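You operate a simulated robot arm through the tools that you are given. There is no shell and no other tool.

The job below is to be done with a simulated robot arm. You get a single attempt, and the scene is never put back.

TASK
Top the chiller tank up to the green band, then start the pump.
Fine: tank lid open first, fill by the fill lever, lever and lid shut before the start; nothing runs over.

It is judged by the outcome, as a careful person would: the job done as asked, and still so three seconds after it is handed in. It fails if anything else is knocked over, pushed out of place, dropped, spilled or broken. A push-on lid holds only when it is set on centred and level and pressed home; a screw cap is set on level and turned clockwise until tight.

THE ROBOT
A 7-joint arm with a two-finger parallel gripper, fixed in place. Base frame: the origin is at the foot of the arm, x ahead of it, y to its left, z up. Lengths are in m, angles in rad, forces in N, time in s.
Its first joint turns from -2.897 to 2.897 rad. Payload 4.4 kg.
The TCP is the grasp point between the finger pads, 0.023 m short of the fingertips. In the tool frame z runs along the fingers and y along their closing line. The gripper opens to 0.094 m. The fingers are 0.038 m wide and 0.01 m thick; the gripper's body (0.054 by 0.096 m) begins 0.039 m behind the TCP.
Orientation is that of the tool frame in the base frame, as a unit quaternion [x, y, z, w]. With the fingers straight down and closing along the base's y, the tool's x points along the base's -x, its y along +y and its z along -z.

THE INTERFACE
- The arm moves only by the tool play_rows. Its argument "targets" is a list that holds one entry, the list of rows, each a list of 6 numbers: the shift along the tool's x, y, z in units of 50 mm (1.0 is 50 mm), then the turn, a rotation vector about the tool's x, y, z in units of 8 degrees (1.0 is 8 degrees). In form: [[[x, y, z, rx, ry, rz], ...]]. A call has 1 to 20 rows; each row shifts and turns the commanded pose from where the row before left it, along the tool's axes as they then stand. "grip" is the opening, from 0 (shut) to 1 (fully open), set as the call begins (left out, the last holds). A call with a number of a shift or a turn outside -1 to 1 is refused whole. Each row takes 0.2 s and may step no farther than 0.05 m and 0.15 rad from the row before; otherwise, or with a gripper value out of range, the whole call is refused. A pose out of reach is approached as far as the arm can. The call stops where the force on the tool passes 80 N (or 10 N more than at its start, if that is more) or the arm is blocked; 0.2 s more then pass. The fingers move at their own pace (about 0.072 m/s each) and stop on an object; they squeeze with about 39 N. The grip force told is the motor's: it shows also when the fingers shut on nothing. Time passes only in rows, and 0.2 s behind the last, so rows that do not move let the fingers close. The reply holds the time, the measured pose of the TCP, the force on the tool along the base axes, the opening and the grip force, in the units named above and with some noise, with the torque about the TCP (base axes, N m) and any sound that the robot's microphone picked up.
- Cameras (640 x 400 px; columns grow to the right, rows downward): "scene" is fixed at [0.0487, -0.6497, 1.3419]; the picture's right is [0.57, -0.82, 0.00], its down [-0.42, -0.29, -0.86] and it looks along [0.70, 0.49, -0.51] (base axes); focal length 330 px, centre (320, 200). "wrist" rides on the gripper at [0.086, 0.016, -0.074] in the tool frame; the picture's right is [-0.18, 0.98, 0.00], its down [-0.58, -0.11, -0.81] and it looks along [-0.79, -0.15, 0.59] (tool axes); focal length 243 px, centre (320, 200). There is no depth. A picture from a camera that has moved, and an enlarged one, comes with that camera's place and axes in the base frame and with its lens.
- grab_frame(camera): a new picture of that camera. No time passes.
- zoom(camera, box): a new picture of the part [left, top, right, bottom] of that camera's present view, enlarged. No time passes.
- close_job(): hands the job in; it is judged then, once.

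Places have to be worked out from the pictures, the camera data and where the tool is seen. Open the gripper and draw the arm clear of the work before you hand the job in, unless the task says otherwise.

The tools are called by a JSON object that holds its "method" and its "body". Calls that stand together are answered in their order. play_rows: Moves the arm, as the interface text tells. Its arguments: {"type":"object","properties":{"targets":{"type":"array","items":{"type":"array","items":{"type":"array","items":{"type":"number"}}}},"grip":{"type":"number"}},"required":["targets"]} The other tools are called the same way: grab_frame (camera) takes a picture; zoom (camera, box) takes an enlarged picture of a part of a camera's view; close_job () hands the job in.

At the start:

```text
clock: 0.0
tcp_pos: [0.6509, 0.3912, 0.9074]
tcp_rot: [0.0, 1.0, -0.001, 0.001]
ft_force: [0.8, 0.5, 0.9]
ft_torque: [-0.01, 0.02, -0.02]
opening: 0.0938
grasp_force: 0.1
```

scene: 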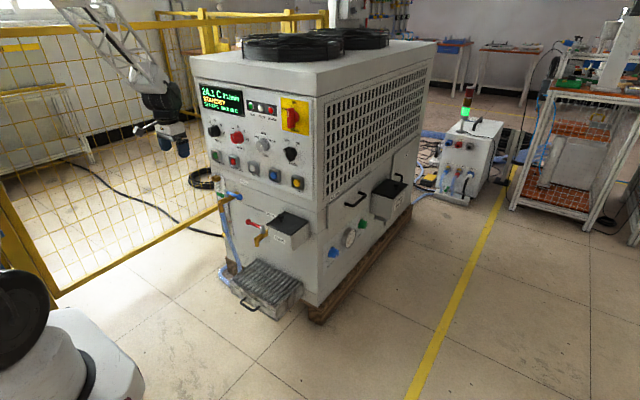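
wrist: 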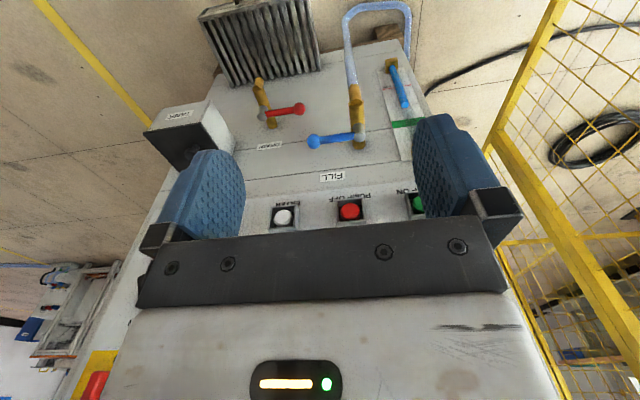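

I'll start by looking closely at the machine's front and controls with enlarged views.

{"method": "zoom", "body": {"camera": "scene", "box": [180, 60, 340, 200]}}

{"method": "zoom", "body": {"camera": "scene", "box": [200, 170, 340, 320]}}

{"method": "zoom", "body": {"camera": "wrist", "box": [140, 0, 500, 240]}}

{"method": "zoom", "body": {"camera": "scene", "box": [310, 140, 430, 270]}}

```text
2.86 times, centred on (260, 130) of scene
camera zoom: at [0.0487, -0.6497, 1.3419], right [0.57, -0.82, 0.0], down [-0.42, -0.29, -0.86], along [0.7, 0.49, -0.51], focal length 944 px, centre (491, 400)
```

zoom: 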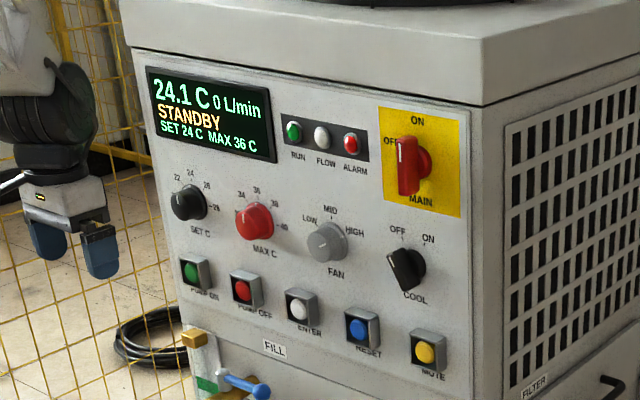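

```text
2.67 times, centred on (270, 245) of scene
camera zoom: at [0.0487, -0.6497, 1.3419], right [0.57, -0.82, 0.0], down [-0.42, -0.29, -0.86], along [0.7, 0.49, -0.51], focal length 881 px, centre (453, 80)
```

zoom: 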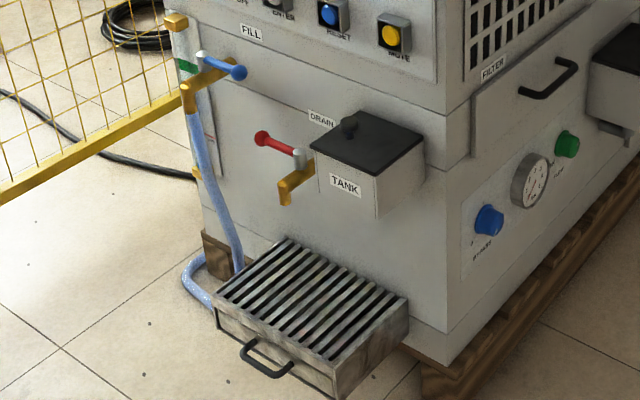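

```text
1.67 times, centred on (320, 120) of wrist
camera zoom: at [0.5655, 0.4074, 0.9821], right [0.18, 0.98, 0.0], down [0.58, -0.11, 0.81], along [0.79, -0.15, -0.59], focal length 404 px, centre (320, 333)
```

zoom: 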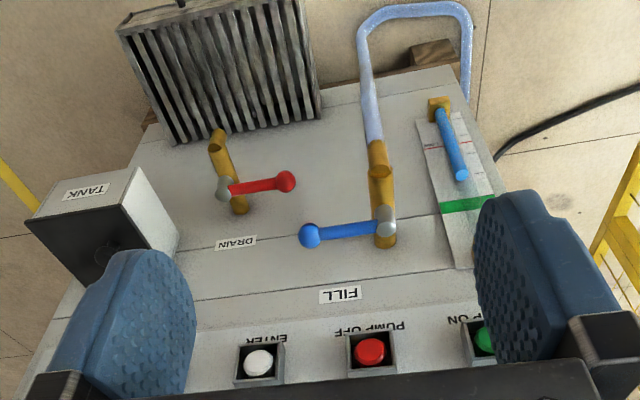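

```text
3.08 times, centred on (370, 205) of scene
camera zoom: at [0.0487, -0.6497, 1.3419], right [0.57, -0.82, 0.0], down [-0.42, -0.29, -0.86], along [0.7, 0.49, -0.51], focal length 1017 px, centre (166, 185)
```

zoom: 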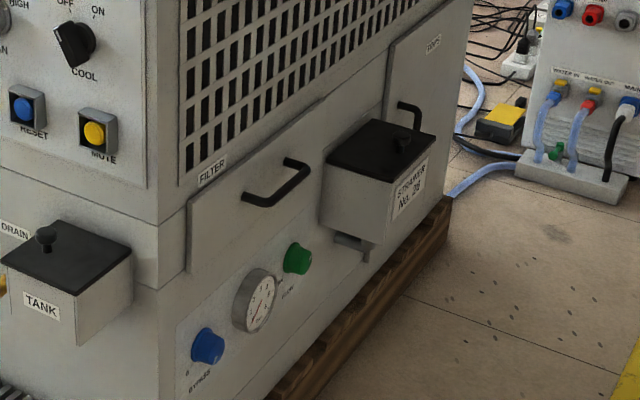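

The triangulated points so far: fill-lever ball ~(0.857,0.341,0.626) with its pivot ~(0.852,0.424,0.628), tank lid knob ~(0.842,0.095,0.62), PUMP ON ~(0.896,0.503,0.765). I'll move the arm in free space toward the tank so the wrist camera can look at the lid up close.

{"method": "play_rows", "body": {"targets": [[[0.1, -0.95, 0.15, 0, 0, 0], [0.1, -0.95, 0.15, 0, 0, 0], [0.1, -0.95, 0.15, 0, 0, 0], [0.1, -0.95, 0.15, 0, 0, 0], [0.1, -0.95, 0.15, 0, 0, 0], [0.1, -0.95, 0.15, 0, 0, 0]]], "grip": 1}}

```text
clock: 1.4
tcp_pos: [0.618, 0.1043, 0.8626]
tcp_rot: [-0.001, 1.0, 0.0, 0.001]
ft_force: [0.6, -0.2, 0.4]
ft_torque: [-0.02, -0.01, -0.02]
opening: 0.0939
grasp_force: 0.0
```

The arm is at (0.618,0.104,0.863). Now I'll take pictures of the tank lid.

{"method": "grab_frame", "body": {"camera": "wrist"}}

{"method": "zoom", "body": {"camera": "wrist", "box": [220, 80, 420, 240]}}

{"method": "grab_frame", "body": {"camera": "scene"}}

```text
taken
camera wrist: at [0.5328, 0.1199, 0.9365], right [0.18, 0.98, 0.0], down [0.58, -0.11, 0.81], along [0.79, -0.15, -0.59], focal length 243 px, centre (320, 200)
```

wrist: 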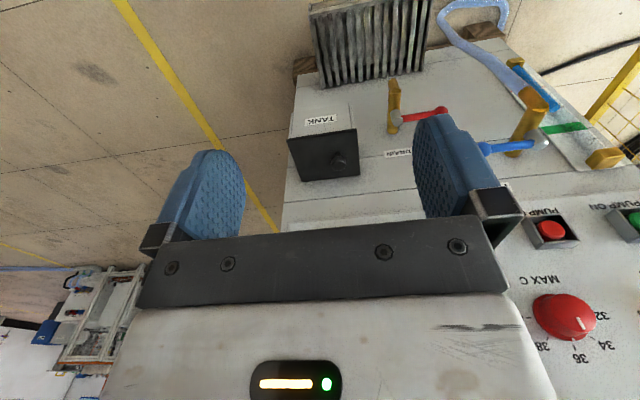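

```text
2.50 times, centred on (320, 160) of wrist
camera zoom: at [0.5328, 0.1199, 0.9365], right [0.18, 0.98, 0.0], down [0.58, -0.11, 0.81], along [0.79, -0.15, -0.59], focal length 606 px, centre (320, 300)
```

zoom: 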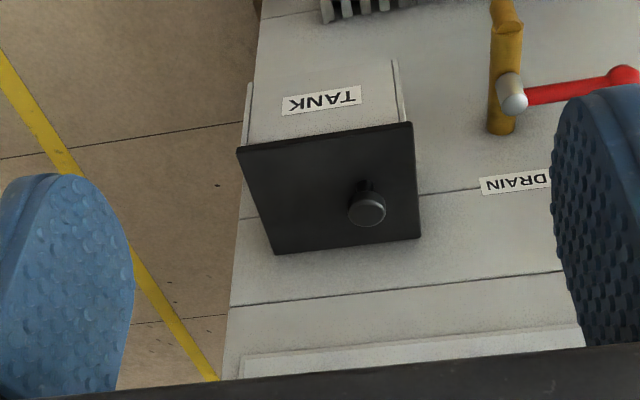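

```text
taken
```

scene: 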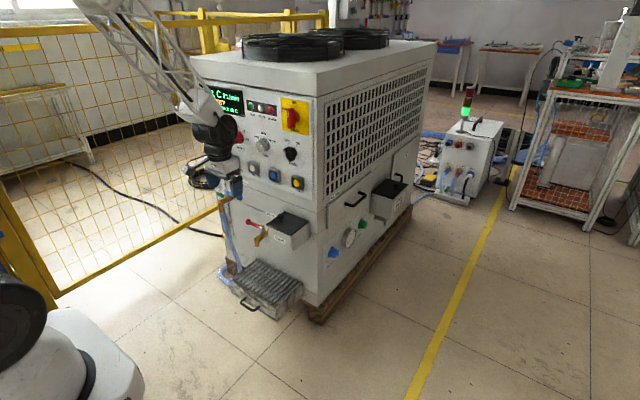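

The lid spans roughly x 0.80–0.92, y 0.01–0.13 with an off-centre upright knob at y≈0.095. I can't see yet which side is hinged, so I'll go closer.

{"method": "play_rows", "body": {"targets": [[[-0.55, 0, 0.7, 0, 0, 0], [-0.55, 0, 0.7, 0, 0, 0], [-0.55, 0, 0.7, 0, 0, 0]]]}}

{"method": "grab_frame", "body": {"camera": "wrist"}}

{"method": "zoom", "body": {"camera": "wrist", "box": [240, 100, 420, 240]}}

```text
clock: 2.2
tcp_pos: [0.7045, 0.108, 0.7602]
tcp_rot: [0.001, 1.0, -0.001, 0.001]
ft_force: [0.0, 0.2, -0.6]
ft_torque: [0.02, -0.02, -0.02]
opening: 0.0939
grasp_force: 0.1
```

```text
taken
camera wrist: at [0.6192, 0.1239, 0.8333], right [0.18, 0.98, 0.0], down [0.58, -0.11, 0.81], along [0.79, -0.15, -0.59], focal length 243 px, centre (320, 200)
```

wrist: 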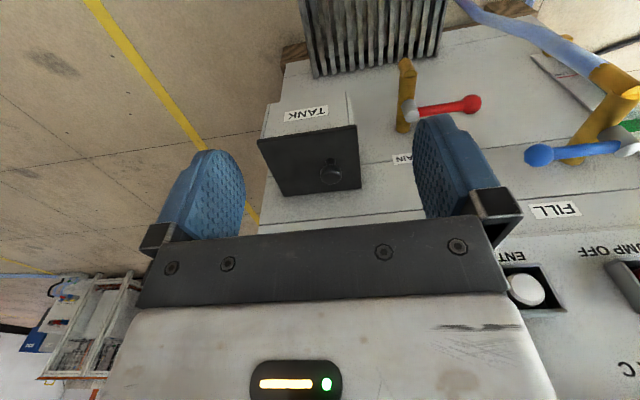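

```text
2.86 times, centred on (330, 170) of wrist
camera zoom: at [0.6192, 0.1239, 0.8333], right [0.18, 0.98, 0.0], down [0.58, -0.11, 0.81], along [0.79, -0.15, -0.59], focal length 693 px, centre (291, 286)
```

zoom: 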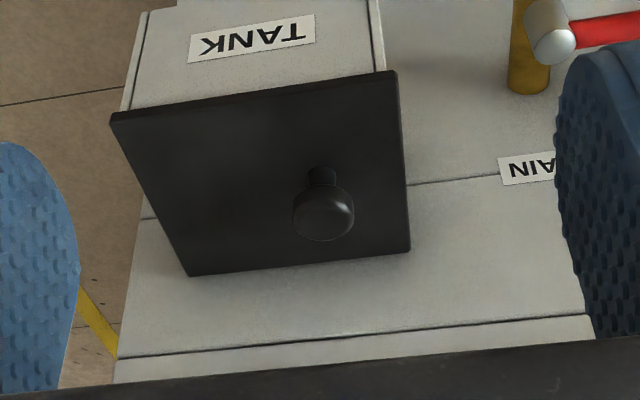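

The knob is a mushroom ~26 mm wide at about (0.855,0.094), top near z≈0.62. I'll zoom tightly on the lid from the scene camera for hinge details.

{"method": "zoom", "body": {"camera": "scene", "box": [262, 200, 322, 250]}}

{"method": "zoom", "body": {"camera": "wrist", "box": [250, 90, 370, 200]}}

{"method": "zoom", "body": {"camera": "scene", "box": [360, 170, 420, 220]}}

{"method": "zoom", "body": {"camera": "scene", "box": [205, 180, 275, 250]}}

```text
8.00 times, centred on (292, 225) of scene
camera zoom: at [0.0487, -0.6497, 1.3419], right [0.57, -0.82, 0.0], down [-0.42, -0.29, -0.86], along [0.7, 0.49, -0.51], focal length 2644 px, centre (544, 0)
```

zoom: 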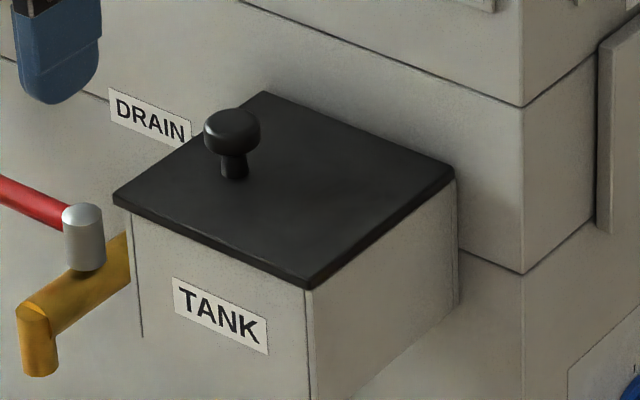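

```text
3.64 times, centred on (310, 145) of wrist
camera zoom: at [0.6192, 0.1239, 0.8333], right [0.18, 0.98, 0.0], down [0.58, -0.11, 0.81], along [0.79, -0.15, -0.59], focal length 882 px, centre (356, 400)
```

zoom: 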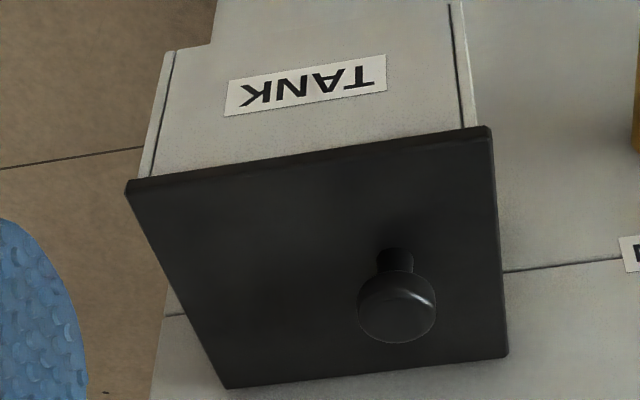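

```text
8.00 times, centred on (390, 195) of scene
camera zoom: at [0.0487, -0.6497, 1.3419], right [0.57, -0.82, 0.0], down [-0.42, -0.29, -0.86], along [0.7, 0.49, -0.51], focal length 2644 px, centre (-240, 240)
```

zoom: 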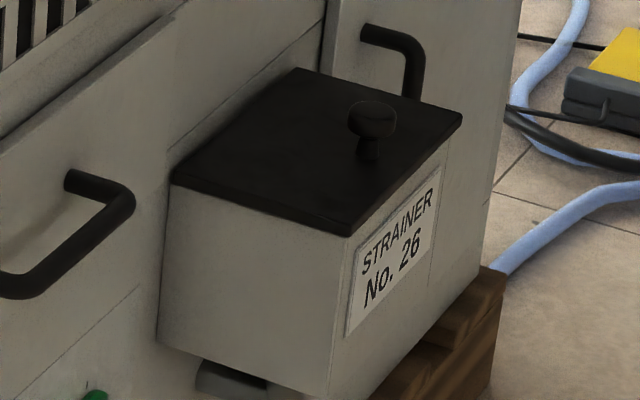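

```text
5.71 times, centred on (240, 215) of scene
camera zoom: at [0.0487, -0.6497, 1.3419], right [0.57, -0.82, 0.0], down [-0.42, -0.29, -0.86], along [0.7, 0.49, -0.51], focal length 1889 px, centre (777, 114)
```

zoom: 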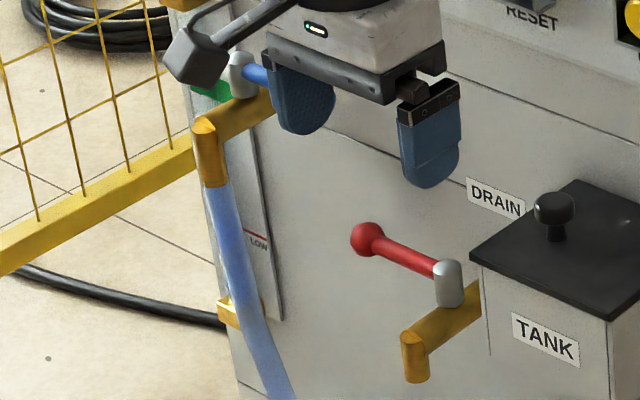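

The lid's knob sits close to the left (+y) edge, so the lid most likely hinges on its right (−y) side. I'll tilt the tool 30° forward (fingers still closing along y), keeping the wrist away from the panel, and move near the knob to look again.

{"method": "play_rows", "body": {"targets": [[[0, 0, 0, 0, -0.9375, 0], [0, 0, 0, 0, -0.9375, 0], [0, 0, 0, 0, -0.9375, 0], [0, 0, 0, 0, -0.9375, 0], [-0.117, -0.087, 0.53, 0, 0, 0], [-0.117, -0.087, 0.53, 0, 0, 0], [-0.117, -0.087, 0.53, 0, 0, 0]]], "grip": 1}}

{"method": "grab_frame", "body": {"camera": "wrist"}}

{"method": "zoom", "body": {"camera": "scene", "box": [200, 130, 340, 240]}}

```text
clock: 3.8
tcp_pos: [0.7595, 0.0939, 0.6999]
tcp_rot: [-0.001, 0.966, 0.0, 0.26]
ft_force: [0.4, 0.2, 0.5]
ft_torque: [0.01, 0.02, -0.02]
opening: 0.0941
grasp_force: 0.0
```

```text
taken
camera wrist: at [0.6481, 0.1095, 0.7208], right [0.16, 0.98, 0.09], down [0.1, -0.11, 0.99], along [0.98, -0.15, -0.11], focal length 243 px, centre (320, 200)
```

wrist: 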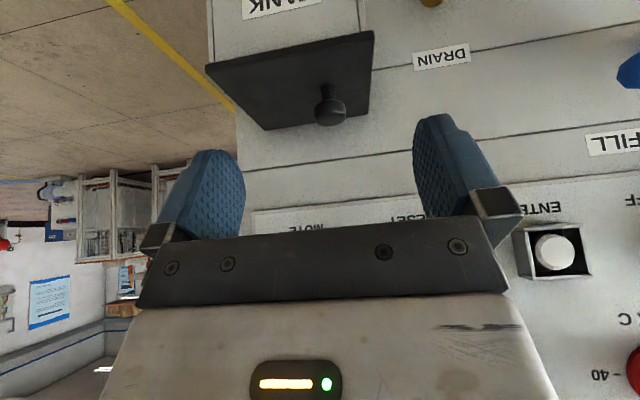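

```text
3.64 times, centred on (270, 185) of scene
camera zoom: at [0.0487, -0.6497, 1.3419], right [0.57, -0.82, 0.0], down [-0.42, -0.29, -0.86], along [0.7, 0.49, -0.51], focal length 1202 px, centre (502, 254)
```

zoom: 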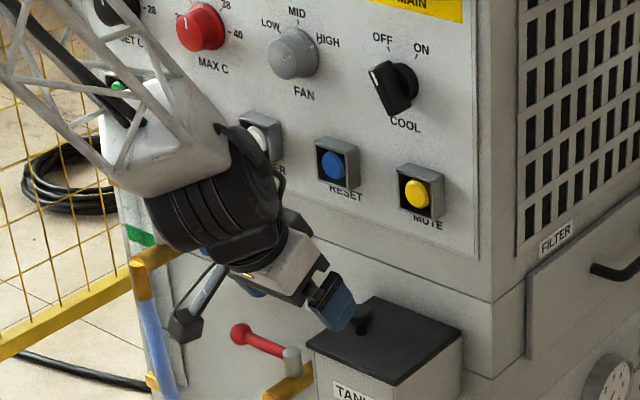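

The tilt worked and the knob is ahead between the fingers. I'll enlarge it to measure the knob's place more exactly.

{"method": "zoom", "body": {"camera": "wrist", "box": [200, 20, 400, 145]}}

```text
3.20 times, centred on (300, 82) of wrist
camera zoom: at [0.6481, 0.1095, 0.7208], right [0.16, 0.98, 0.09], down [0.1, -0.11, 0.99], along [0.98, -0.15, -0.11], focal length 776 px, centre (384, 576)
```

zoom: 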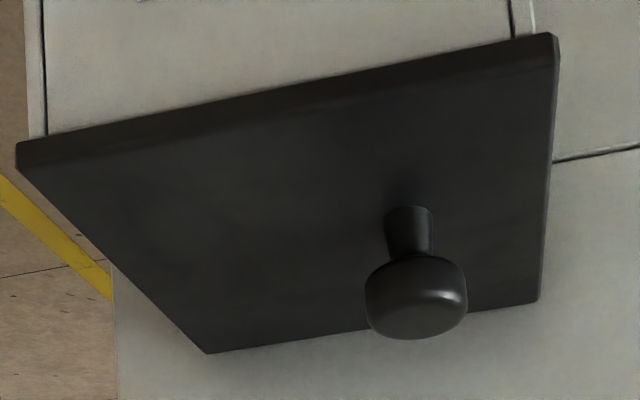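

Triangulating both views puts the knob head centre at about (0.845, 0.095, 0.624) and the lid top at z≈0.598 (x 0.80–0.915, y 0.009–0.132). I'll move in along the finger axis so the pads straddle the knob, still open.

{"method": "play_rows", "body": {"targets": [[[-0.37, 0.012, 0, 0, 0, 0], [-0.37, 0.012, 0.3, 0, 0, 0], [0, 0, 0.5, 0, 0, 0], [0, 0, 0.5, 0, 0, 0], [0, 0, 0.35, 0, 0, 0], [0, 0, 0.2, 0, 0, 0]]], "grip": 1}}

{"method": "grab_frame", "body": {"camera": "wrist"}}

{"method": "zoom", "body": {"camera": "scene", "box": [240, 170, 340, 250]}}

```text
clock: 5.2
tcp_pos: [0.839, 0.0947, 0.6367]
tcp_rot: [-0.001, 0.966, -0.001, 0.26]
ft_force: [0.3, 0.0, 0.1]
ft_torque: [0.0, 0.01, 0.02]
opening: 0.0939
grasp_force: 0.0
```

```text
taken
camera wrist: at [0.7277, 0.1105, 0.6576], right [0.16, 0.98, 0.09], down [0.1, -0.11, 0.99], along [0.98, -0.15, -0.11], focal length 243 px, centre (320, 200)
```

wrist: 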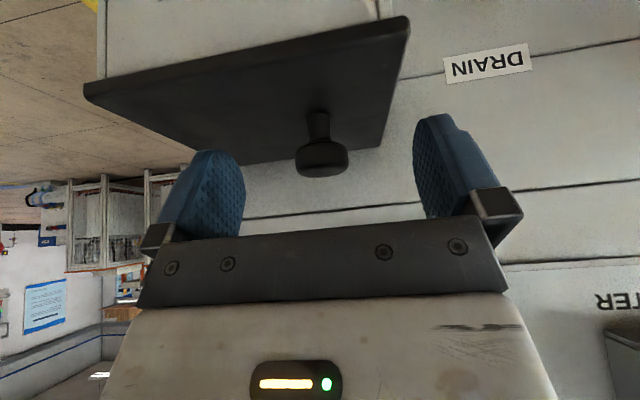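

```text
5.00 times, centred on (290, 210) of scene
camera zoom: at [0.0487, -0.6497, 1.3419], right [0.57, -0.82, 0.0], down [-0.42, -0.29, -0.86], along [0.7, 0.49, -0.51], focal length 1653 px, centre (470, 150)
```

zoom: 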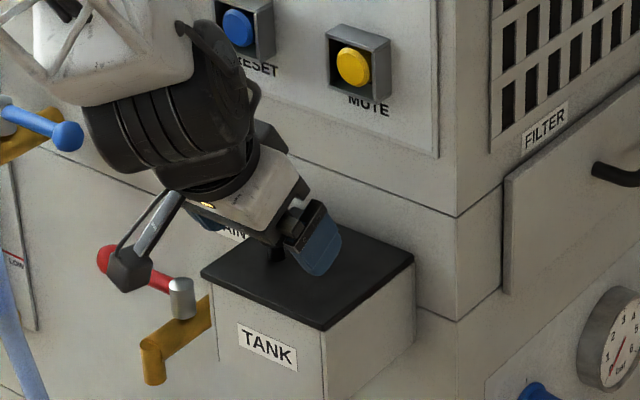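

The knob is centred between the fingers and about 14 mm ahead of the TCP. I'll advance 4 mm and close on it.

{"method": "play_rows", "body": {"targets": [[[0, 0.008, 0.085, 0, 0, 0], [0, 0, 0, 0, 0, 0]]], "grip": 1}}

{"method": "play_rows", "body": {"targets": [[[0, 0, 0, 0, 0, 0], [0, 0, 0, 0, 0, 0], [0, 0, 0, 0, 0, 0], [0, 0, 0, 0, 0, 0], [0, 0, 0, 0, 0, 0]]], "grip": 0}}

{"method": "grab_frame", "body": {"camera": "wrist"}}

```text
clock: 5.8
tcp_pos: [0.8406, 0.0934, 0.6328]
tcp_rot: [0.0, 0.966, -0.001, 0.26]
ft_force: [-0.2, 0.3, 0.1]
ft_torque: [-0.03, 0.04, 0.02]
opening: 0.0941
grasp_force: 0.0
```

```text
clock: 7.0
tcp_pos: [0.8393, 0.094, 0.6339]
tcp_rot: [0.0, 0.966, -0.001, 0.26]
ft_force: [0.9, -2.6, -1.0]
ft_torque: [-0.04, 0.0, -0.02]
opening: 0.0269
grasp_force: 44.6
```

```text
taken
camera wrist: at [0.7295, 0.111, 0.6543], right [0.16, 0.98, 0.09], down [0.1, -0.11, 0.99], along [0.98, -0.15, -0.11], focal length 243 px, centre (320, 200)
```

wrist: 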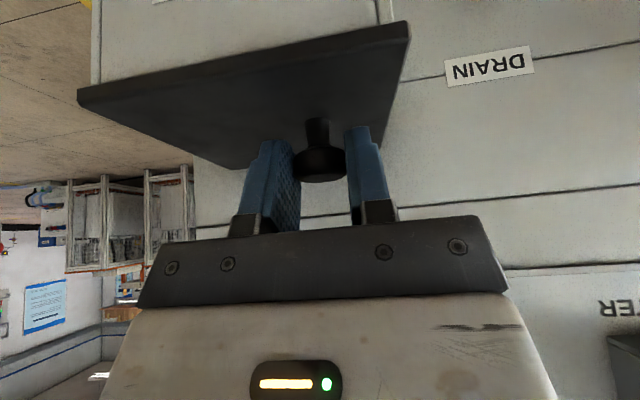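

Gripped: opening 0.0269 m matches the knob's diameter. I'll test with a tiny 3 mm straight lift and read the force and torque to tell where the hinge is.

{"method": "play_rows", "body": {"targets": [[[-0.03, 0, -0.052, 0, 0, 0], [0, 0, 0, 0, 0, 0]]]}}

```text
clock: 7.6
tcp_pos: [0.8418, 0.0954, 0.6375]
tcp_rot: [0.0, 0.966, -0.001, 0.26]
ft_force: [19.9, -21.5, -7.4]
ft_torque: [-0.29, -0.25, -0.21]
opening: 0.0267
grasp_force: 44.7
```

The force on the tool is now (+20, −21, −7) N, so the lid pulls toward +x and −y as it is lifted. I'll look at how the lid has moved before going on.

{"method": "zoom", "body": {"camera": "wrist", "box": [60, 0, 440, 240]}}

{"method": "zoom", "body": {"camera": "scene", "box": [262, 200, 322, 250]}}

```text
1.67 times, centred on (250, 120) of wrist
camera zoom: at [0.7294, 0.1102, 0.6578], right [0.16, 0.98, 0.09], down [0.1, -0.11, 0.99], along [0.98, -0.15, -0.11], focal length 404 px, centre (437, 333)
```

zoom: 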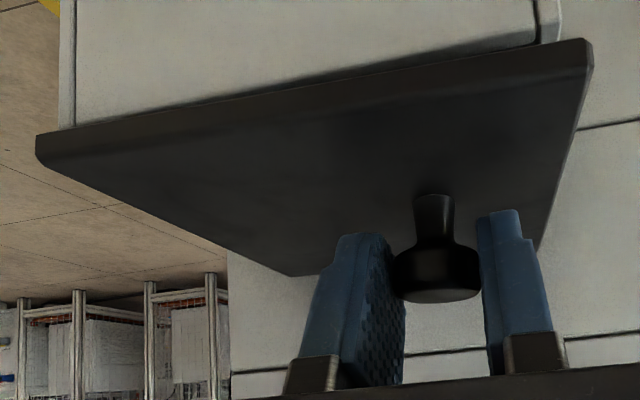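

```text
8.00 times, centred on (292, 225) of scene
camera zoom: at [0.0487, -0.6497, 1.3419], right [0.57, -0.82, 0.0], down [-0.42, -0.29, -0.86], along [0.7, 0.49, -0.51], focal length 2644 px, centre (544, 0)
```

zoom: 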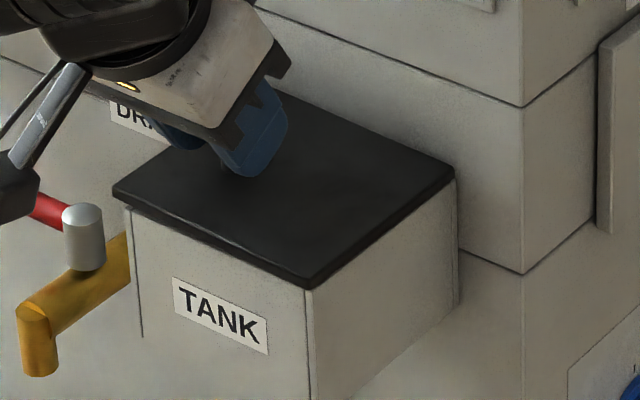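

The gap opens at the left (+y) side while the right edge stays put, so the hinge is at y≈0.01 on the right. I'll now follow the arc about that hinge, turning the tool with the lid, first about 10°.

{"method": "play_rows", "body": {"targets": [[[0, -0.028, 0, -0.2165, 0, 0.125], [-0.058, -0.063, -0.1, -0.433, 0, 0.25], [-0.058, -0.063, -0.1, -0.433, 0, 0.25], [0, 0, 0, 0, 0, 0]]]}}

{"method": "zoom", "body": {"camera": "scene", "box": [240, 170, 340, 250]}}

```text
clock: 8.6
tcp_pos: [0.8487, 0.0918, 0.6476]
tcp_rot: [0.012, 0.964, 0.052, 0.26]
ft_force: [-23.4, -17.7, -7.6]
ft_torque: [-0.38, -0.09, -0.05]
opening: 0.027
grasp_force: 44.7
out of reach, approached as far as the arm can: row 2, 3
```

```text
5.00 times, centred on (290, 210) of scene
camera zoom: at [0.0487, -0.6497, 1.3419], right [0.57, -0.82, 0.0], down [-0.42, -0.29, -0.86], along [0.7, 0.49, -0.51], focal length 1653 px, centre (470, 150)
```

zoom: 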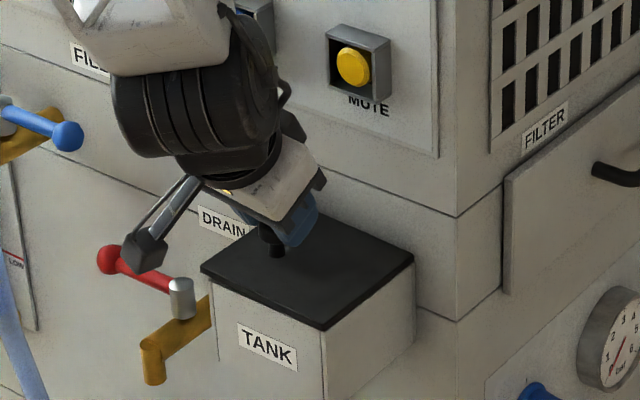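

The arm reported rows 2–3 as out of reach, so a joint limit may be near in this posture. I'll check whether the knob is still held and how the lid stands.

{"method": "zoom", "body": {"camera": "scene", "box": [262, 200, 322, 250]}}

{"method": "grab_frame", "body": {"camera": "wrist"}}

{"method": "grab_frame", "body": {"camera": "scene"}}

```text
8.00 times, centred on (292, 225) of scene
camera zoom: at [0.0487, -0.6497, 1.3419], right [0.57, -0.82, 0.0], down [-0.42, -0.29, -0.86], along [0.7, 0.49, -0.51], focal length 2644 px, centre (544, 0)
```

zoom: 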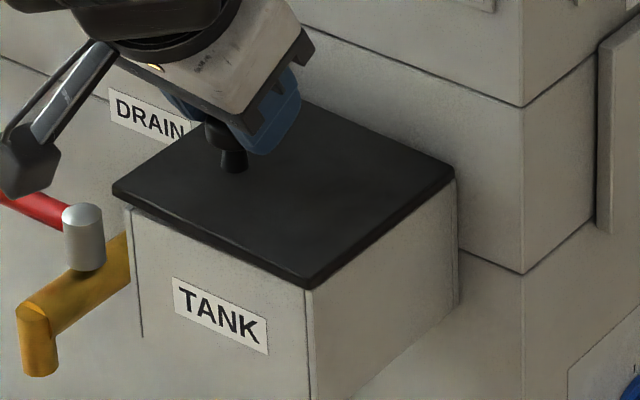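

```text
taken
camera wrist: at [0.7379, 0.1048, 0.6699], right [0.16, 0.97, 0.2], down [0.1, -0.21, 0.97], along [0.98, -0.13, -0.13], focal length 243 px, centre (320, 200)
```

wrist: 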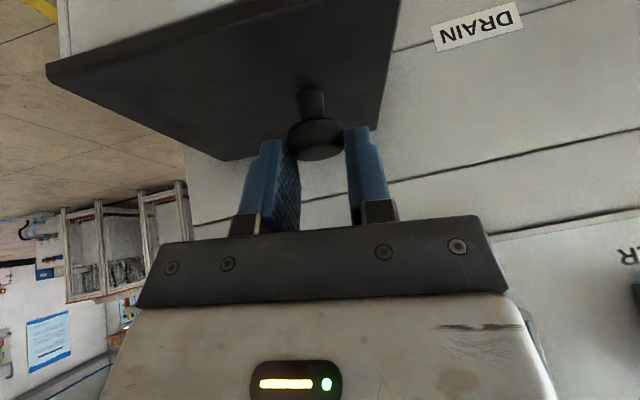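

```text
taken
```

scene: 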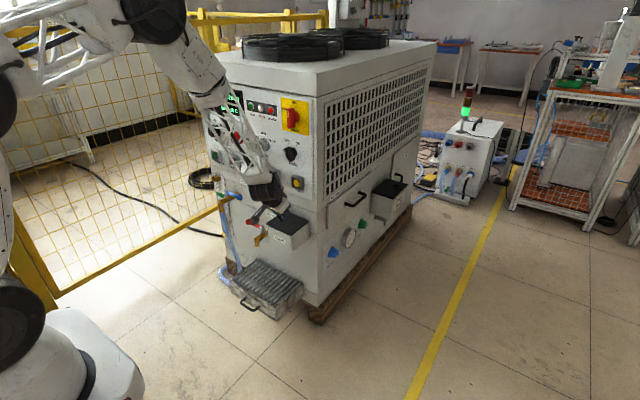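

The knob has slid toward the fingertips while the lid stays about 2° open, and the roll was limited by the arm. I'll release the knob, back off along the finger axis, and find a better posture (tool pointing horizontally forward so the lid's swing is a pure roll of the last joint).

{"method": "play_rows", "body": {"targets": [[[0, 0, 0, 0, 0, 0], [0, 0, 0, 0, 0, 0], [0, 0, 0, 0, 0, 0]]], "grip": 0.6}}

{"method": "play_rows", "body": {"targets": [[[0, 0, -0.5, 0, 0, 0], [0, 0, -0.8, 0, 0, 0], [0, 0, -0.9, 0, 0, 0]]]}}

{"method": "zoom", "body": {"camera": "scene", "box": [240, 170, 340, 250]}}

```text
clock: 9.4
tcp_pos: [0.8501, 0.0911, 0.6486]
tcp_rot: [0.012, 0.964, 0.051, 0.261]
ft_force: [0.7, 0.9, -0.3]
ft_torque: [-0.01, 0.0, 0.0]
opening: 0.0564
grasp_force: 0.0
```

```text
clock: 10.2
tcp_pos: [0.7921, 0.0797, 0.7425]
tcp_rot: [0.013, 0.964, 0.051, 0.26]
ft_force: [-0.2, 0.4, 0.3]
ft_torque: [0.0, -0.01, 0.02]
opening: 0.0564
grasp_force: 0.0
```

```text
5.00 times, centred on (290, 210) of scene
camera zoom: at [0.0487, -0.6497, 1.3419], right [0.57, -0.82, 0.0], down [-0.42, -0.29, -0.86], along [0.7, 0.49, -0.51], focal length 1653 px, centre (470, 150)
```

zoom: 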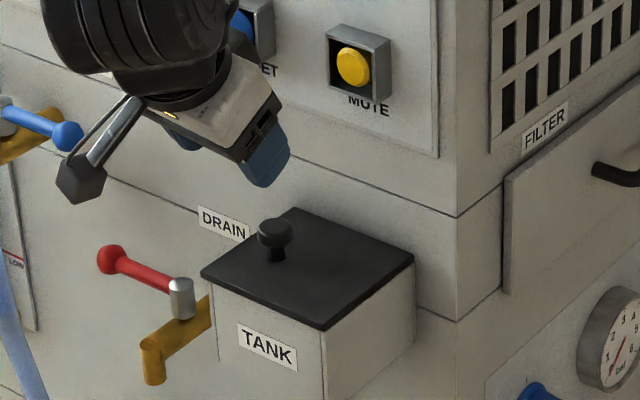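

The lid is down and untouched otherwise. Backing away to free space, I'll undo the roll and pitch the tool up to horizontal to test which postures the arm can take.

{"method": "play_rows", "body": {"targets": [[[0.785, 0.05, -0.34, 0.671, 0, -0.3875], [0.785, 0.05, -0.34, 0, 0, 0], [0.785, 0.05, -0.34, 0, 0, 0], [0.785, 0.05, -0.34, 0, 0, 0], [0, 0, 0, 0, -0.9375, 0], [0, 0, 0, 0, -0.9375, 0], [0, 0, 0, 0, -0.9375, 0], [0, 0, 0, 0, -0.9375, 0], [0, 0, 0, 0, -0.9375, 0], [0, 0, 0, 0, -0.9375, 0], [0, 0, 0, 0, -0.9375, 0], [0, 0, 0, 0, -0.9375, 0]]]}}

{"method": "grab_frame", "body": {"camera": "scene"}}

{"method": "grab_frame", "body": {"camera": "wrist"}}

```text
clock: 12.8
tcp_pos: [0.6238, 0.0847, 0.7208]
tcp_rot: [-0.003, 0.775, -0.028, 0.632]
ft_force: [-0.1, 0.3, 0.3]
ft_torque: [0.0, 0.03, -0.02]
opening: 0.0563
grasp_force: 0.1
out of reach, approached as far as the arm can: row 5, 6, 7
```

```text
taken
```

scene: 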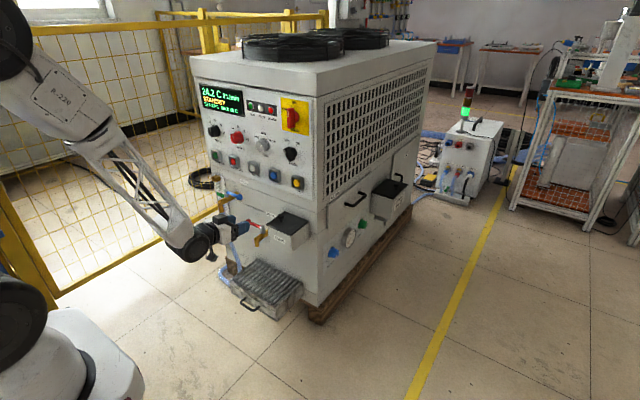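

```text
taken
camera wrist: at [0.5342, 0.099, 0.6501], right [0.07, 0.99, 0.14], down [-0.68, -0.05, 0.73], along [0.73, -0.14, 0.66], focal length 243 px, centre (320, 200)
```

wrist: 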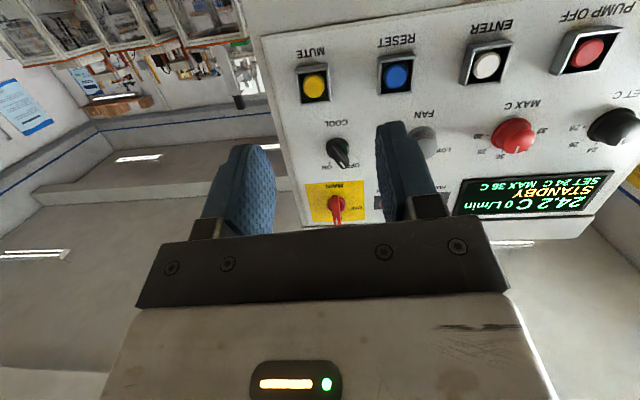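

The "out of reach" rows came where the tool lines up with the forearm (a wrist singularity near 30° tilt); a near-horizontal tool is well clear of it. I'll level the tool to horizontal here in free space and test a +96° roll about its own axis, which is what swinging the lid open would need.

{"method": "play_rows", "body": {"targets": [[[0, 0, 0, -0.29, 0, 0.286], [0, 0, 0, 0, -0.72, 0], [0, 0, 0, 0, -0.72, 0], [0, 0, 0, 0, 0, 0]]]}}

{"method": "play_rows", "body": {"targets": [[[0, 0, 0, 0, 0, 1], [0, 0, 0, 0, 0, 1], [0, 0, 0, 0, 0, 1], [0, 0, 0, 0, 0, 1], [0, 0, 0, 0, 0, 1], [0, 0, 0, 0, 0, 1], [0, 0, 0, 0, 0, 1], [0, 0, 0, 0, 0, 1], [0, 0, 0, 0, 0, 1], [0, 0, 0, 0, 0, 1], [0, 0, 0, 0, 0, 1], [0, 0, 0, 0, 0, 1]]]}}

```text
clock: 13.8
tcp_pos: [0.6247, 0.111, 0.7414]
tcp_rot: [-0.009, 0.709, -0.013, 0.705]
ft_force: [0.4, 0.2, 0.4]
ft_torque: [0.0, 0.01, 0.04]
opening: 0.0563
grasp_force: 0.2
out of reach, approached as far as the arm can: row 1, 2, 3
```

```text
clock: 16.4
tcp_pos: [0.6247, 0.1118, 0.7416]
tcp_rot: [-0.009, 0.709, -0.013, 0.705]
ft_force: [-0.1, 0.1, 0.2]
ft_torque: [0.04, -0.03, 0.0]
opening: 0.0565
grasp_force: 0.0
out of reach, approached as far as the arm can: row 1, 2, 3, 4, 5, 6, 7, 8, 9, 10, 11, 12
```

A positive roll is fully blocked (last joint at its limit in this posture). I'll test the opposite roll direction to see whether a flipped hand (camera above) is reachable.

{"method": "play_rows", "body": {"targets": [[[0, 0, 0, 0, 0, -1], [0, 0, 0, 0, 0, -1], [0, 0, 0, 0, 0, -1], [0, 0, 0, 0, 0, -1]]]}}

```text
clock: 17.4
tcp_pos: [0.6258, 0.1123, 0.7423]
tcp_rot: [-0.205, 0.679, -0.209, 0.673]
ft_force: [-0.4, 0.1, 0.4]
ft_torque: [0.04, 0.01, -0.01]
opening: 0.0565
grasp_force: 0.0
```

The negative roll works. I'll continue it to a full 180° so the camera rides above the hand and later positive roll has room.

{"method": "play_rows", "body": {"targets": [[[0, 0, 0, 0, 0, -1], [0, 0, 0, 0, 0, -1], [0, 0, 0, 0, 0, -1], [0, 0, 0, 0, 0, -1], [0, 0, 0, 0, 0, -1], [0, 0, 0, 0, 0, -1], [0, 0, 0, 0, 0, -1], [0, 0, 0, 0, 0, -1], [0, 0, 0, 0, 0, -1], [0, 0, 0, 0, 0, -1], [0, 0, 0, 0, 0, -1], [0, 0, 0, 0, 0, -1], [0, 0, 0, 0, 0, -1], [0, 0, 0, 0, 0, -1], [0, 0, 0, 0, 0, -1], [0, 0, 0, 0, 0, -1], [0, 0, 0, 0, 0, -1], [0, 0, 0, 0, 0, -1], [0, 0, 0, 0, 0, -0.5]]]}}

{"method": "grab_frame", "body": {"camera": "wrist"}}

{"method": "grab_frame", "body": {"camera": "scene"}}

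```text
clock: 21.4
tcp_pos: [0.6258, 0.1108, 0.7418]
tcp_rot: [0.709, 0.008, 0.705, 0.014]
ft_force: [0.3, 0.1, 0.7]
ft_torque: [0.04, 0.01, -0.01]
opening: 0.0563
grasp_force: 0.2
```

```text
taken
camera wrist: at [0.5527, 0.0978, 0.8291], right [-0.01, -0.99, -0.15], down [-0.81, 0.09, -0.58], along [0.59, 0.12, -0.8], focal length 243 px, centre (320, 200)
```

wrist: 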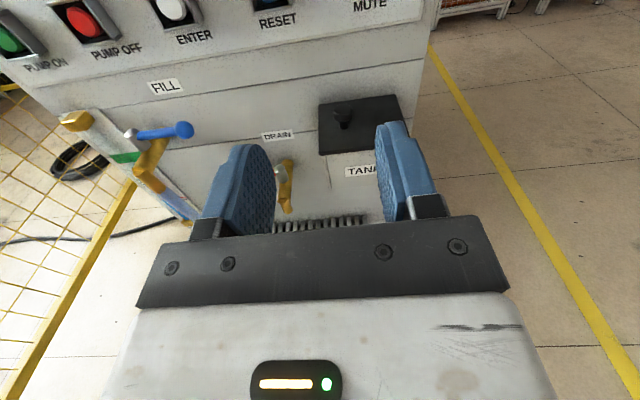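

```text
taken
```

scene: 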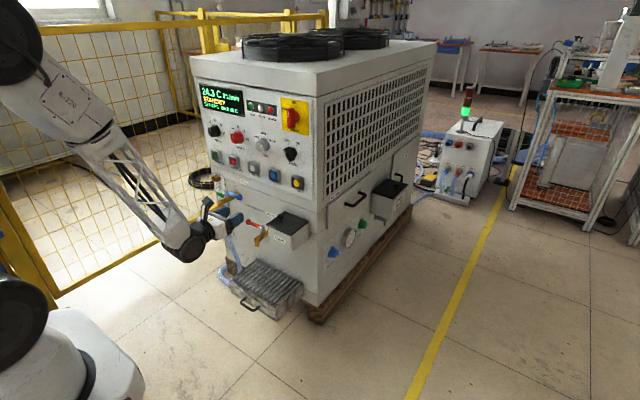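

Now the camera is above and everything is upright; tool axes are x=up, y=right(−y), z=forward. I'll level the small residual roll and move to a pre-grasp point in front of the knob at about (0.75, 0.095, 0.628).

{"method": "play_rows", "body": {"targets": [[[0, 0, 0, 0.06, -0.03, 0.22], [-0.57, 0.08, 0.62, 0, 0, 0], [-0.57, 0.08, 0.62, 0, 0, 0], [-0.57, 0.08, 0.62, 0, 0, 0], [-0.57, 0.08, 0.62, 0, 0, 0], [0, 0, 0, 0, 0, 0]]]}}

{"method": "grab_frame", "body": {"camera": "wrist"}}

{"method": "zoom", "body": {"camera": "scene", "box": [220, 170, 340, 260]}}

```text
clock: 22.8
tcp_pos: [0.7392, 0.1401, 0.6314]
tcp_rot: [0.711, -0.003, 0.703, 0.003]
ft_force: [0.0, -0.2, 0.4]
ft_torque: [-0.01, -0.02, 0.01]
opening: 0.0566
grasp_force: 0.1
out of reach, approached as far as the arm can: row 2, 3, 4, 5
```

```text
taken
camera wrist: at [0.6667, 0.1241, 0.7186], right [-0.01, -0.98, -0.18], down [-0.81, 0.12, -0.57], along [0.58, 0.14, -0.8], focal length 243 px, centre (320, 200)
```

wrist: 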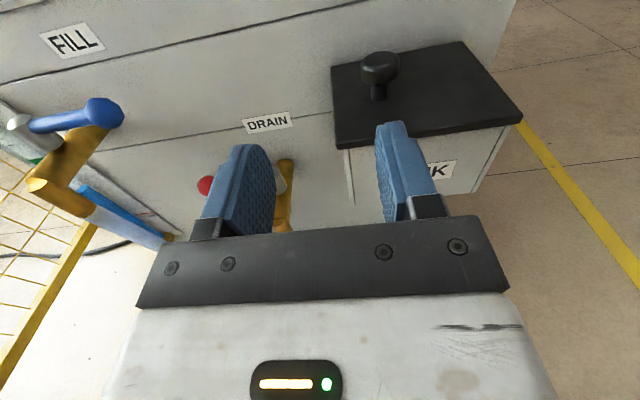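

```text
4.44 times, centred on (280, 215) of scene
camera zoom: at [0.0487, -0.6497, 1.3419], right [0.57, -0.82, 0.0], down [-0.42, -0.29, -0.86], along [0.7, 0.49, -0.51], focal length 1469 px, centre (498, 133)
```

zoom: 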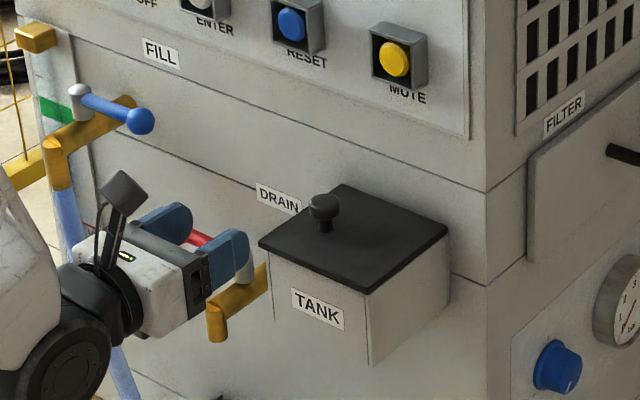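

A fully level tool is past another joint limit (y drifted to 0.14), so I'll pitch the fingers 30° down from level (60° tilt), midway between the singular posture and that limit, and shift to (0.73, 0.095, 0.70) to re-test.

{"method": "play_rows", "body": {"targets": [[[0, 0, 0, 0, -0.9375, 0], [0, 0, 0, 0, -0.9375, 0], [0, 0, 0, 0, -0.9375, 0], [0, 0, 0, 0, -0.9375, 0], [0.556, 0.45, -0.437, 0, 0, 0], [0.556, 0.45, -0.437, 0, 0, 0], [0, 0, 0, 0, 0, 0]]]}}

```text
clock: 24.4
tcp_pos: [0.7293, 0.0949, 0.6986]
tcp_rot: [0.869, 0.003, 0.495, -0.001]
ft_force: [0.6, 0.0, 0.2]
ft_torque: [-0.02, 0.04, 0.0]
opening: 0.0562
grasp_force: 0.0
```

No flags now. I'll rehearse the lid-opening arc (12 steps of 8°) here in free air, clear of the tank, to be sure the arm can follow it all the way.

{"method": "play_rows", "body": {"targets": [[[0.198, 0.128, -0.114, 0.5, 0, 0.866], [0.198, 0.128, -0.114, 0.5, 0, 0.866], [0.198, 0.128, -0.114, 0.5, 0, 0.866], [0.198, 0.128, -0.114, 0.5, 0, 0.866], [0.198, 0.128, -0.114, 0.5, 0, 0.866], [0.198, 0.128, -0.114, 0.5, 0, 0.866], [0.198, 0.128, -0.114, 0.5, 0, 0.866], [0.198, 0.128, -0.114, 0.5, 0, 0.866], [0.198, 0.128, -0.114, 0.5, 0, 0.866], [0.198, 0.128, -0.114, 0.5, 0, 0.866], [0.198, 0.128, -0.114, 0.5, 0, 0.866], [0.198, 0.128, -0.114, 0.5, 0, 0.866]]]}}

{"method": "grab_frame", "body": {"camera": "scene"}}

```text
clock: 27.0
tcp_pos: [0.6053, 0.3381, 0.8416]
tcp_rot: [-0.576, 0.417, -0.392, 0.584]
ft_force: [-0.3, -0.3, -0.6]
ft_torque: [0.0, 0.03, -0.02]
opening: 0.0563
grasp_force: 0.0
out of reach, approached as far as the arm can: row 1, 2, 3, 4, 5, 6, 7, 8, 9, 10, 11, 12
```

```text
taken
```

scene: 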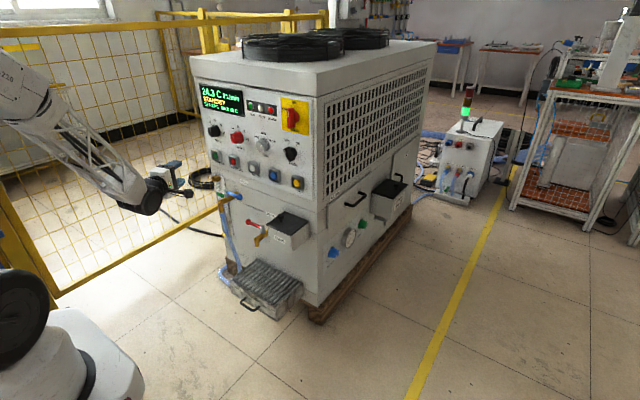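

Rolling toward +y in this branch isn't possible (the arm drifted to y=0.34, clear of everything). I'll undo that roll in place, then return to a conventional tool-down branch.

{"method": "play_rows", "body": {"targets": [[[0, 0, 0, -0.413, -0.072, -0.908], [0, 0, 0, -0.413, -0.072, -0.908], [0, 0, 0, -0.413, -0.072, -0.908], [0, 0, 0, -0.413, -0.072, -0.908], [0, 0, 0, -0.413, -0.072, -0.908], [0, 0, 0, -0.413, -0.072, -0.908], [0, 0, 0, -0.413, -0.072, -0.908], [0, 0, 0, -0.413, -0.072, -0.908], [0, 0, 0, -0.413, -0.072, -0.908], [0, 0, 0, -0.413, -0.072, -0.908], [0, 0, 0, -0.413, -0.072, -0.908], [0, 0, 0, -0.2, -0.036, -0.454]]]}}

```text
clock: 29.6
tcp_pos: [0.6025, 0.3428, 0.8438]
tcp_rot: [0.866, 0.011, 0.5, -0.004]
ft_force: [0.2, -0.2, -0.5]
ft_torque: [-0.02, 0.0, -0.01]
opening: 0.0563
grasp_force: 0.1
out of reach, approached as far as the arm can: row 1
```

Good, the arm is back in order at (0.60, 0.34, 0.84). Next I'll pitch it to tool-down, then yaw it by 180° in the allowed (positive) direction so the camera faces the base again.

{"method": "play_rows", "body": {"targets": [[[0, 0, 0, 0, -1, 0], [0, 0, 0, 0, -1, 0], [0, 0, 0, 0, -1, 0], [0, 0, 0, 0, -1, 0], [0, 0, 0, 0, -1, 0], [0, 0, 0, 0, -1, 0], [0, 0, 0, 0, -1, 0], [0, 0, 0, 0, -0.5, 0], [0, 0, 0, 0, 0, 0]]]}}

{"method": "grab_frame", "body": {"camera": "scene"}}

```text
clock: 31.6
tcp_pos: [0.6028, 0.3425, 0.8434]
tcp_rot: [1.0, 0.011, 0.0, 0.001]
ft_force: [0.3, -0.9, -0.7]
ft_torque: [0.0, -0.01, -0.02]
opening: 0.0566
grasp_force: 0.1
```

```text
taken
```

scene: 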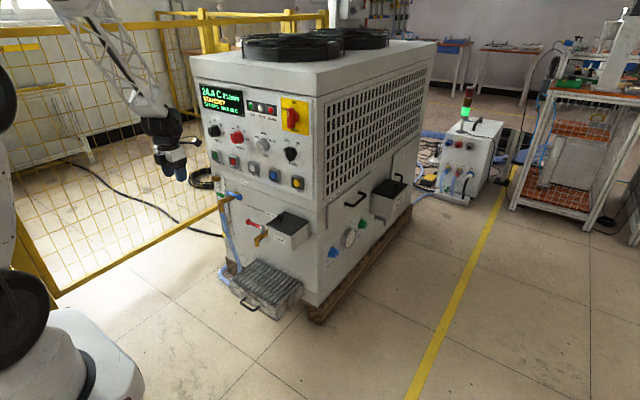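

Tool-down and smooth. Now I'll yaw +180° back to the default hand orientation.

{"method": "play_rows", "body": {"targets": [[[0, 0, 0, 0, 0, 1], [0, 0, 0, 0, 0, 1], [0, 0, 0, 0, 0, 1], [0, 0, 0, 0, 0, 1], [0, 0, 0, 0, 0, 1], [0, 0, 0, 0, 0, 1], [0, 0, 0, 0, 0, 1], [0, 0, 0, 0, 0, 1], [0, 0, 0, 0, 0, 1], [0, 0, 0, 0, 0, 1], [0, 0, 0, 0, 0, 1], [0, 0, 0, 0, 0, 0]]]}}

```text
clock: 34.2
tcp_pos: [0.6017, 0.3434, 0.8435]
tcp_rot: [0.726, -0.687, 0.001, 0.001]
ft_force: [-0.2, 0.6, 0.5]
ft_torque: [-0.01, 0.04, 0.01]
opening: 0.0562
grasp_force: 0.0
```

In this yaw the camera sits on the −y side and the fingers close along x. That's actually ideal: the knob can pivot between the pads while I only translate along the lid's arc. I'll square the yaw, lean the hand 10° back from the panel, and move to (0.78, 0.095, 0.76).

{"method": "play_rows", "body": {"targets": [[[0, 0, 0, 0, 0, 0.39], [0, 0, 0, 0.625, 0, 0], [0, 0, 0, 0.625, 0, 0], [0.7086, -0.4594, 0.3234, 0, 0, 0], [0.7086, -0.4594, 0.3234, 0, 0, 0], [0.7086, -0.4594, 0.3234, 0, 0, 0], [0.7086, -0.4594, 0.3234, 0, 0, 0], [0.7086, -0.4594, 0.3234, 0, 0, 0], [0.7086, -0.4594, 0.3234, 0, 0, 0], [0.7086, -0.4594, 0.3234, 0, 0, 0], [0, 0, 0, 0, 0, 0]]]}}

{"method": "grab_frame", "body": {"camera": "wrist"}}

{"method": "zoom", "body": {"camera": "scene", "box": [180, 110, 340, 250]}}

```text
clock: 36.6
tcp_pos: [0.7832, 0.0953, 0.7603]
tcp_rot: [0.706, -0.703, 0.062, -0.061]
ft_force: [-0.6, 0.5, 0.0]
ft_torque: [-0.03, 0.0, 0.01]
opening: 0.056
grasp_force: 0.0
```

```text
taken
camera wrist: at [0.7541, 0.0095, 0.831], right [-0.97, 0.18, -0.17], down [-0.04, 0.58, 0.81], along [0.25, 0.79, -0.56], focal length 243 px, centre (320, 200)
```

wrist: 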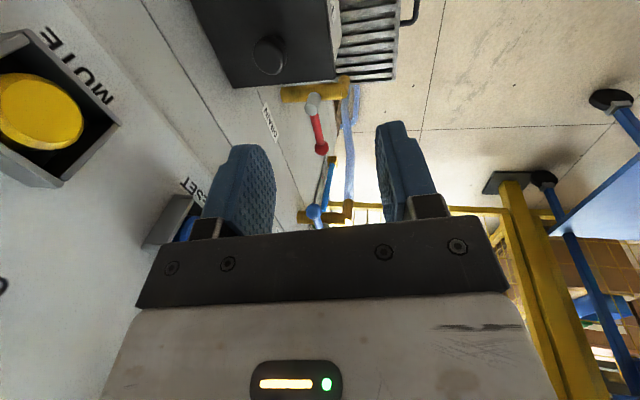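

```text
2.86 times, centred on (260, 180) of scene
camera zoom: at [0.0487, -0.6497, 1.3419], right [0.57, -0.82, 0.0], down [-0.42, -0.29, -0.86], along [0.7, 0.49, -0.51], focal length 944 px, centre (491, 257)
```

zoom: 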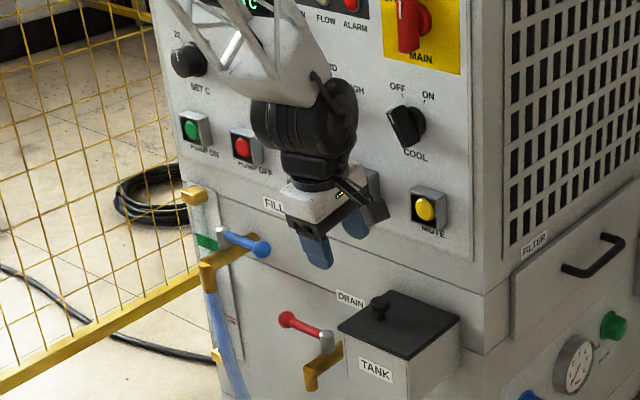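

The wrist view is clear and no limits were hit. I'll enlarge the knob in this view to pin down its x and y.

{"method": "zoom", "body": {"camera": "wrist", "box": [180, 0, 340, 100]}}

```text
4.00 times, centred on (260, 50) of wrist
camera zoom: at [0.7541, 0.0095, 0.831], right [-0.97, 0.18, -0.17], down [-0.04, 0.58, 0.81], along [0.25, 0.79, -0.56], focal length 970 px, centre (560, 800)
```

zoom: 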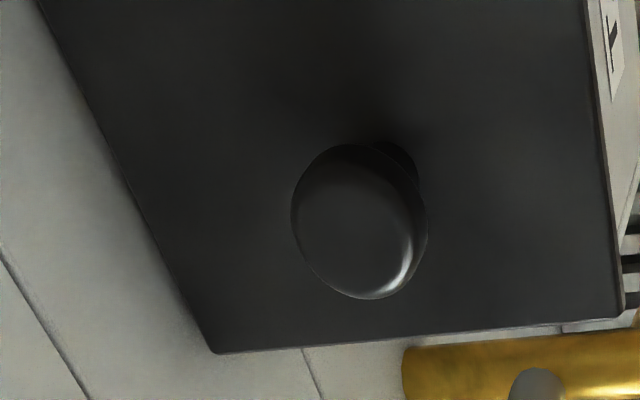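

The knob centre reads about (0.848, 0.093). I'll move to just above it (fingertips ~1 cm over the knob top) and check alignment again.

{"method": "play_rows", "body": {"targets": [[[0.012, -0.266, 0.672, 0, 0, 0], [0.012, -0.266, 0.672, 0, 0, 0], [0.012, -0.266, 0.672, 0, 0, 0], [0, 0, 0, 0, 0, 0]]]}}

{"method": "grab_frame", "body": {"camera": "wrist"}}

{"method": "zoom", "body": {"camera": "scene", "box": [220, 120, 340, 250]}}

```text
clock: 37.6
tcp_pos: [0.8392, 0.0951, 0.666]
tcp_rot: [0.706, -0.703, 0.061, -0.061]
ft_force: [-0.8, -0.3, -0.2]
ft_torque: [0.01, 0.01, -0.01]
opening: 0.0565
grasp_force: 0.1
```

```text
taken
camera wrist: at [0.8112, 0.0078, 0.7367], right [-0.97, 0.18, -0.17], down [-0.04, 0.58, 0.81], along [0.25, 0.79, -0.56], focal length 243 px, centre (320, 200)
```

wrist: 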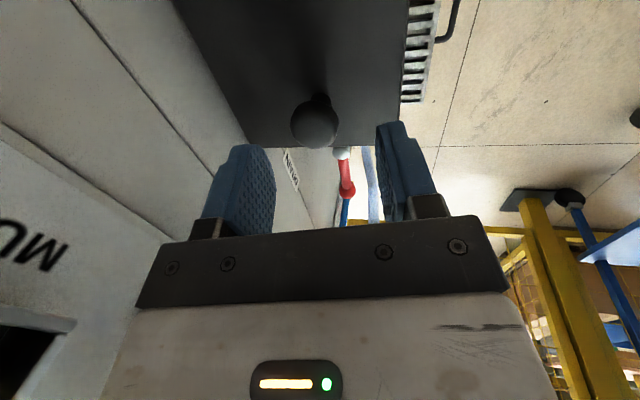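

```text
3.08 times, centred on (280, 185) of scene
camera zoom: at [0.0487, -0.6497, 1.3419], right [0.57, -0.82, 0.0], down [-0.42, -0.29, -0.86], along [0.7, 0.49, -0.51], focal length 1017 px, centre (443, 246)
```

zoom: 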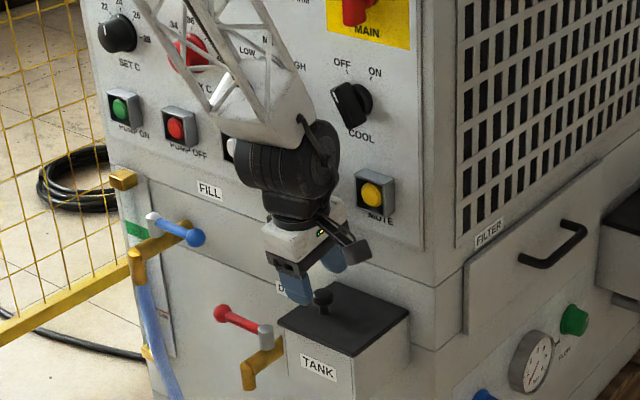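

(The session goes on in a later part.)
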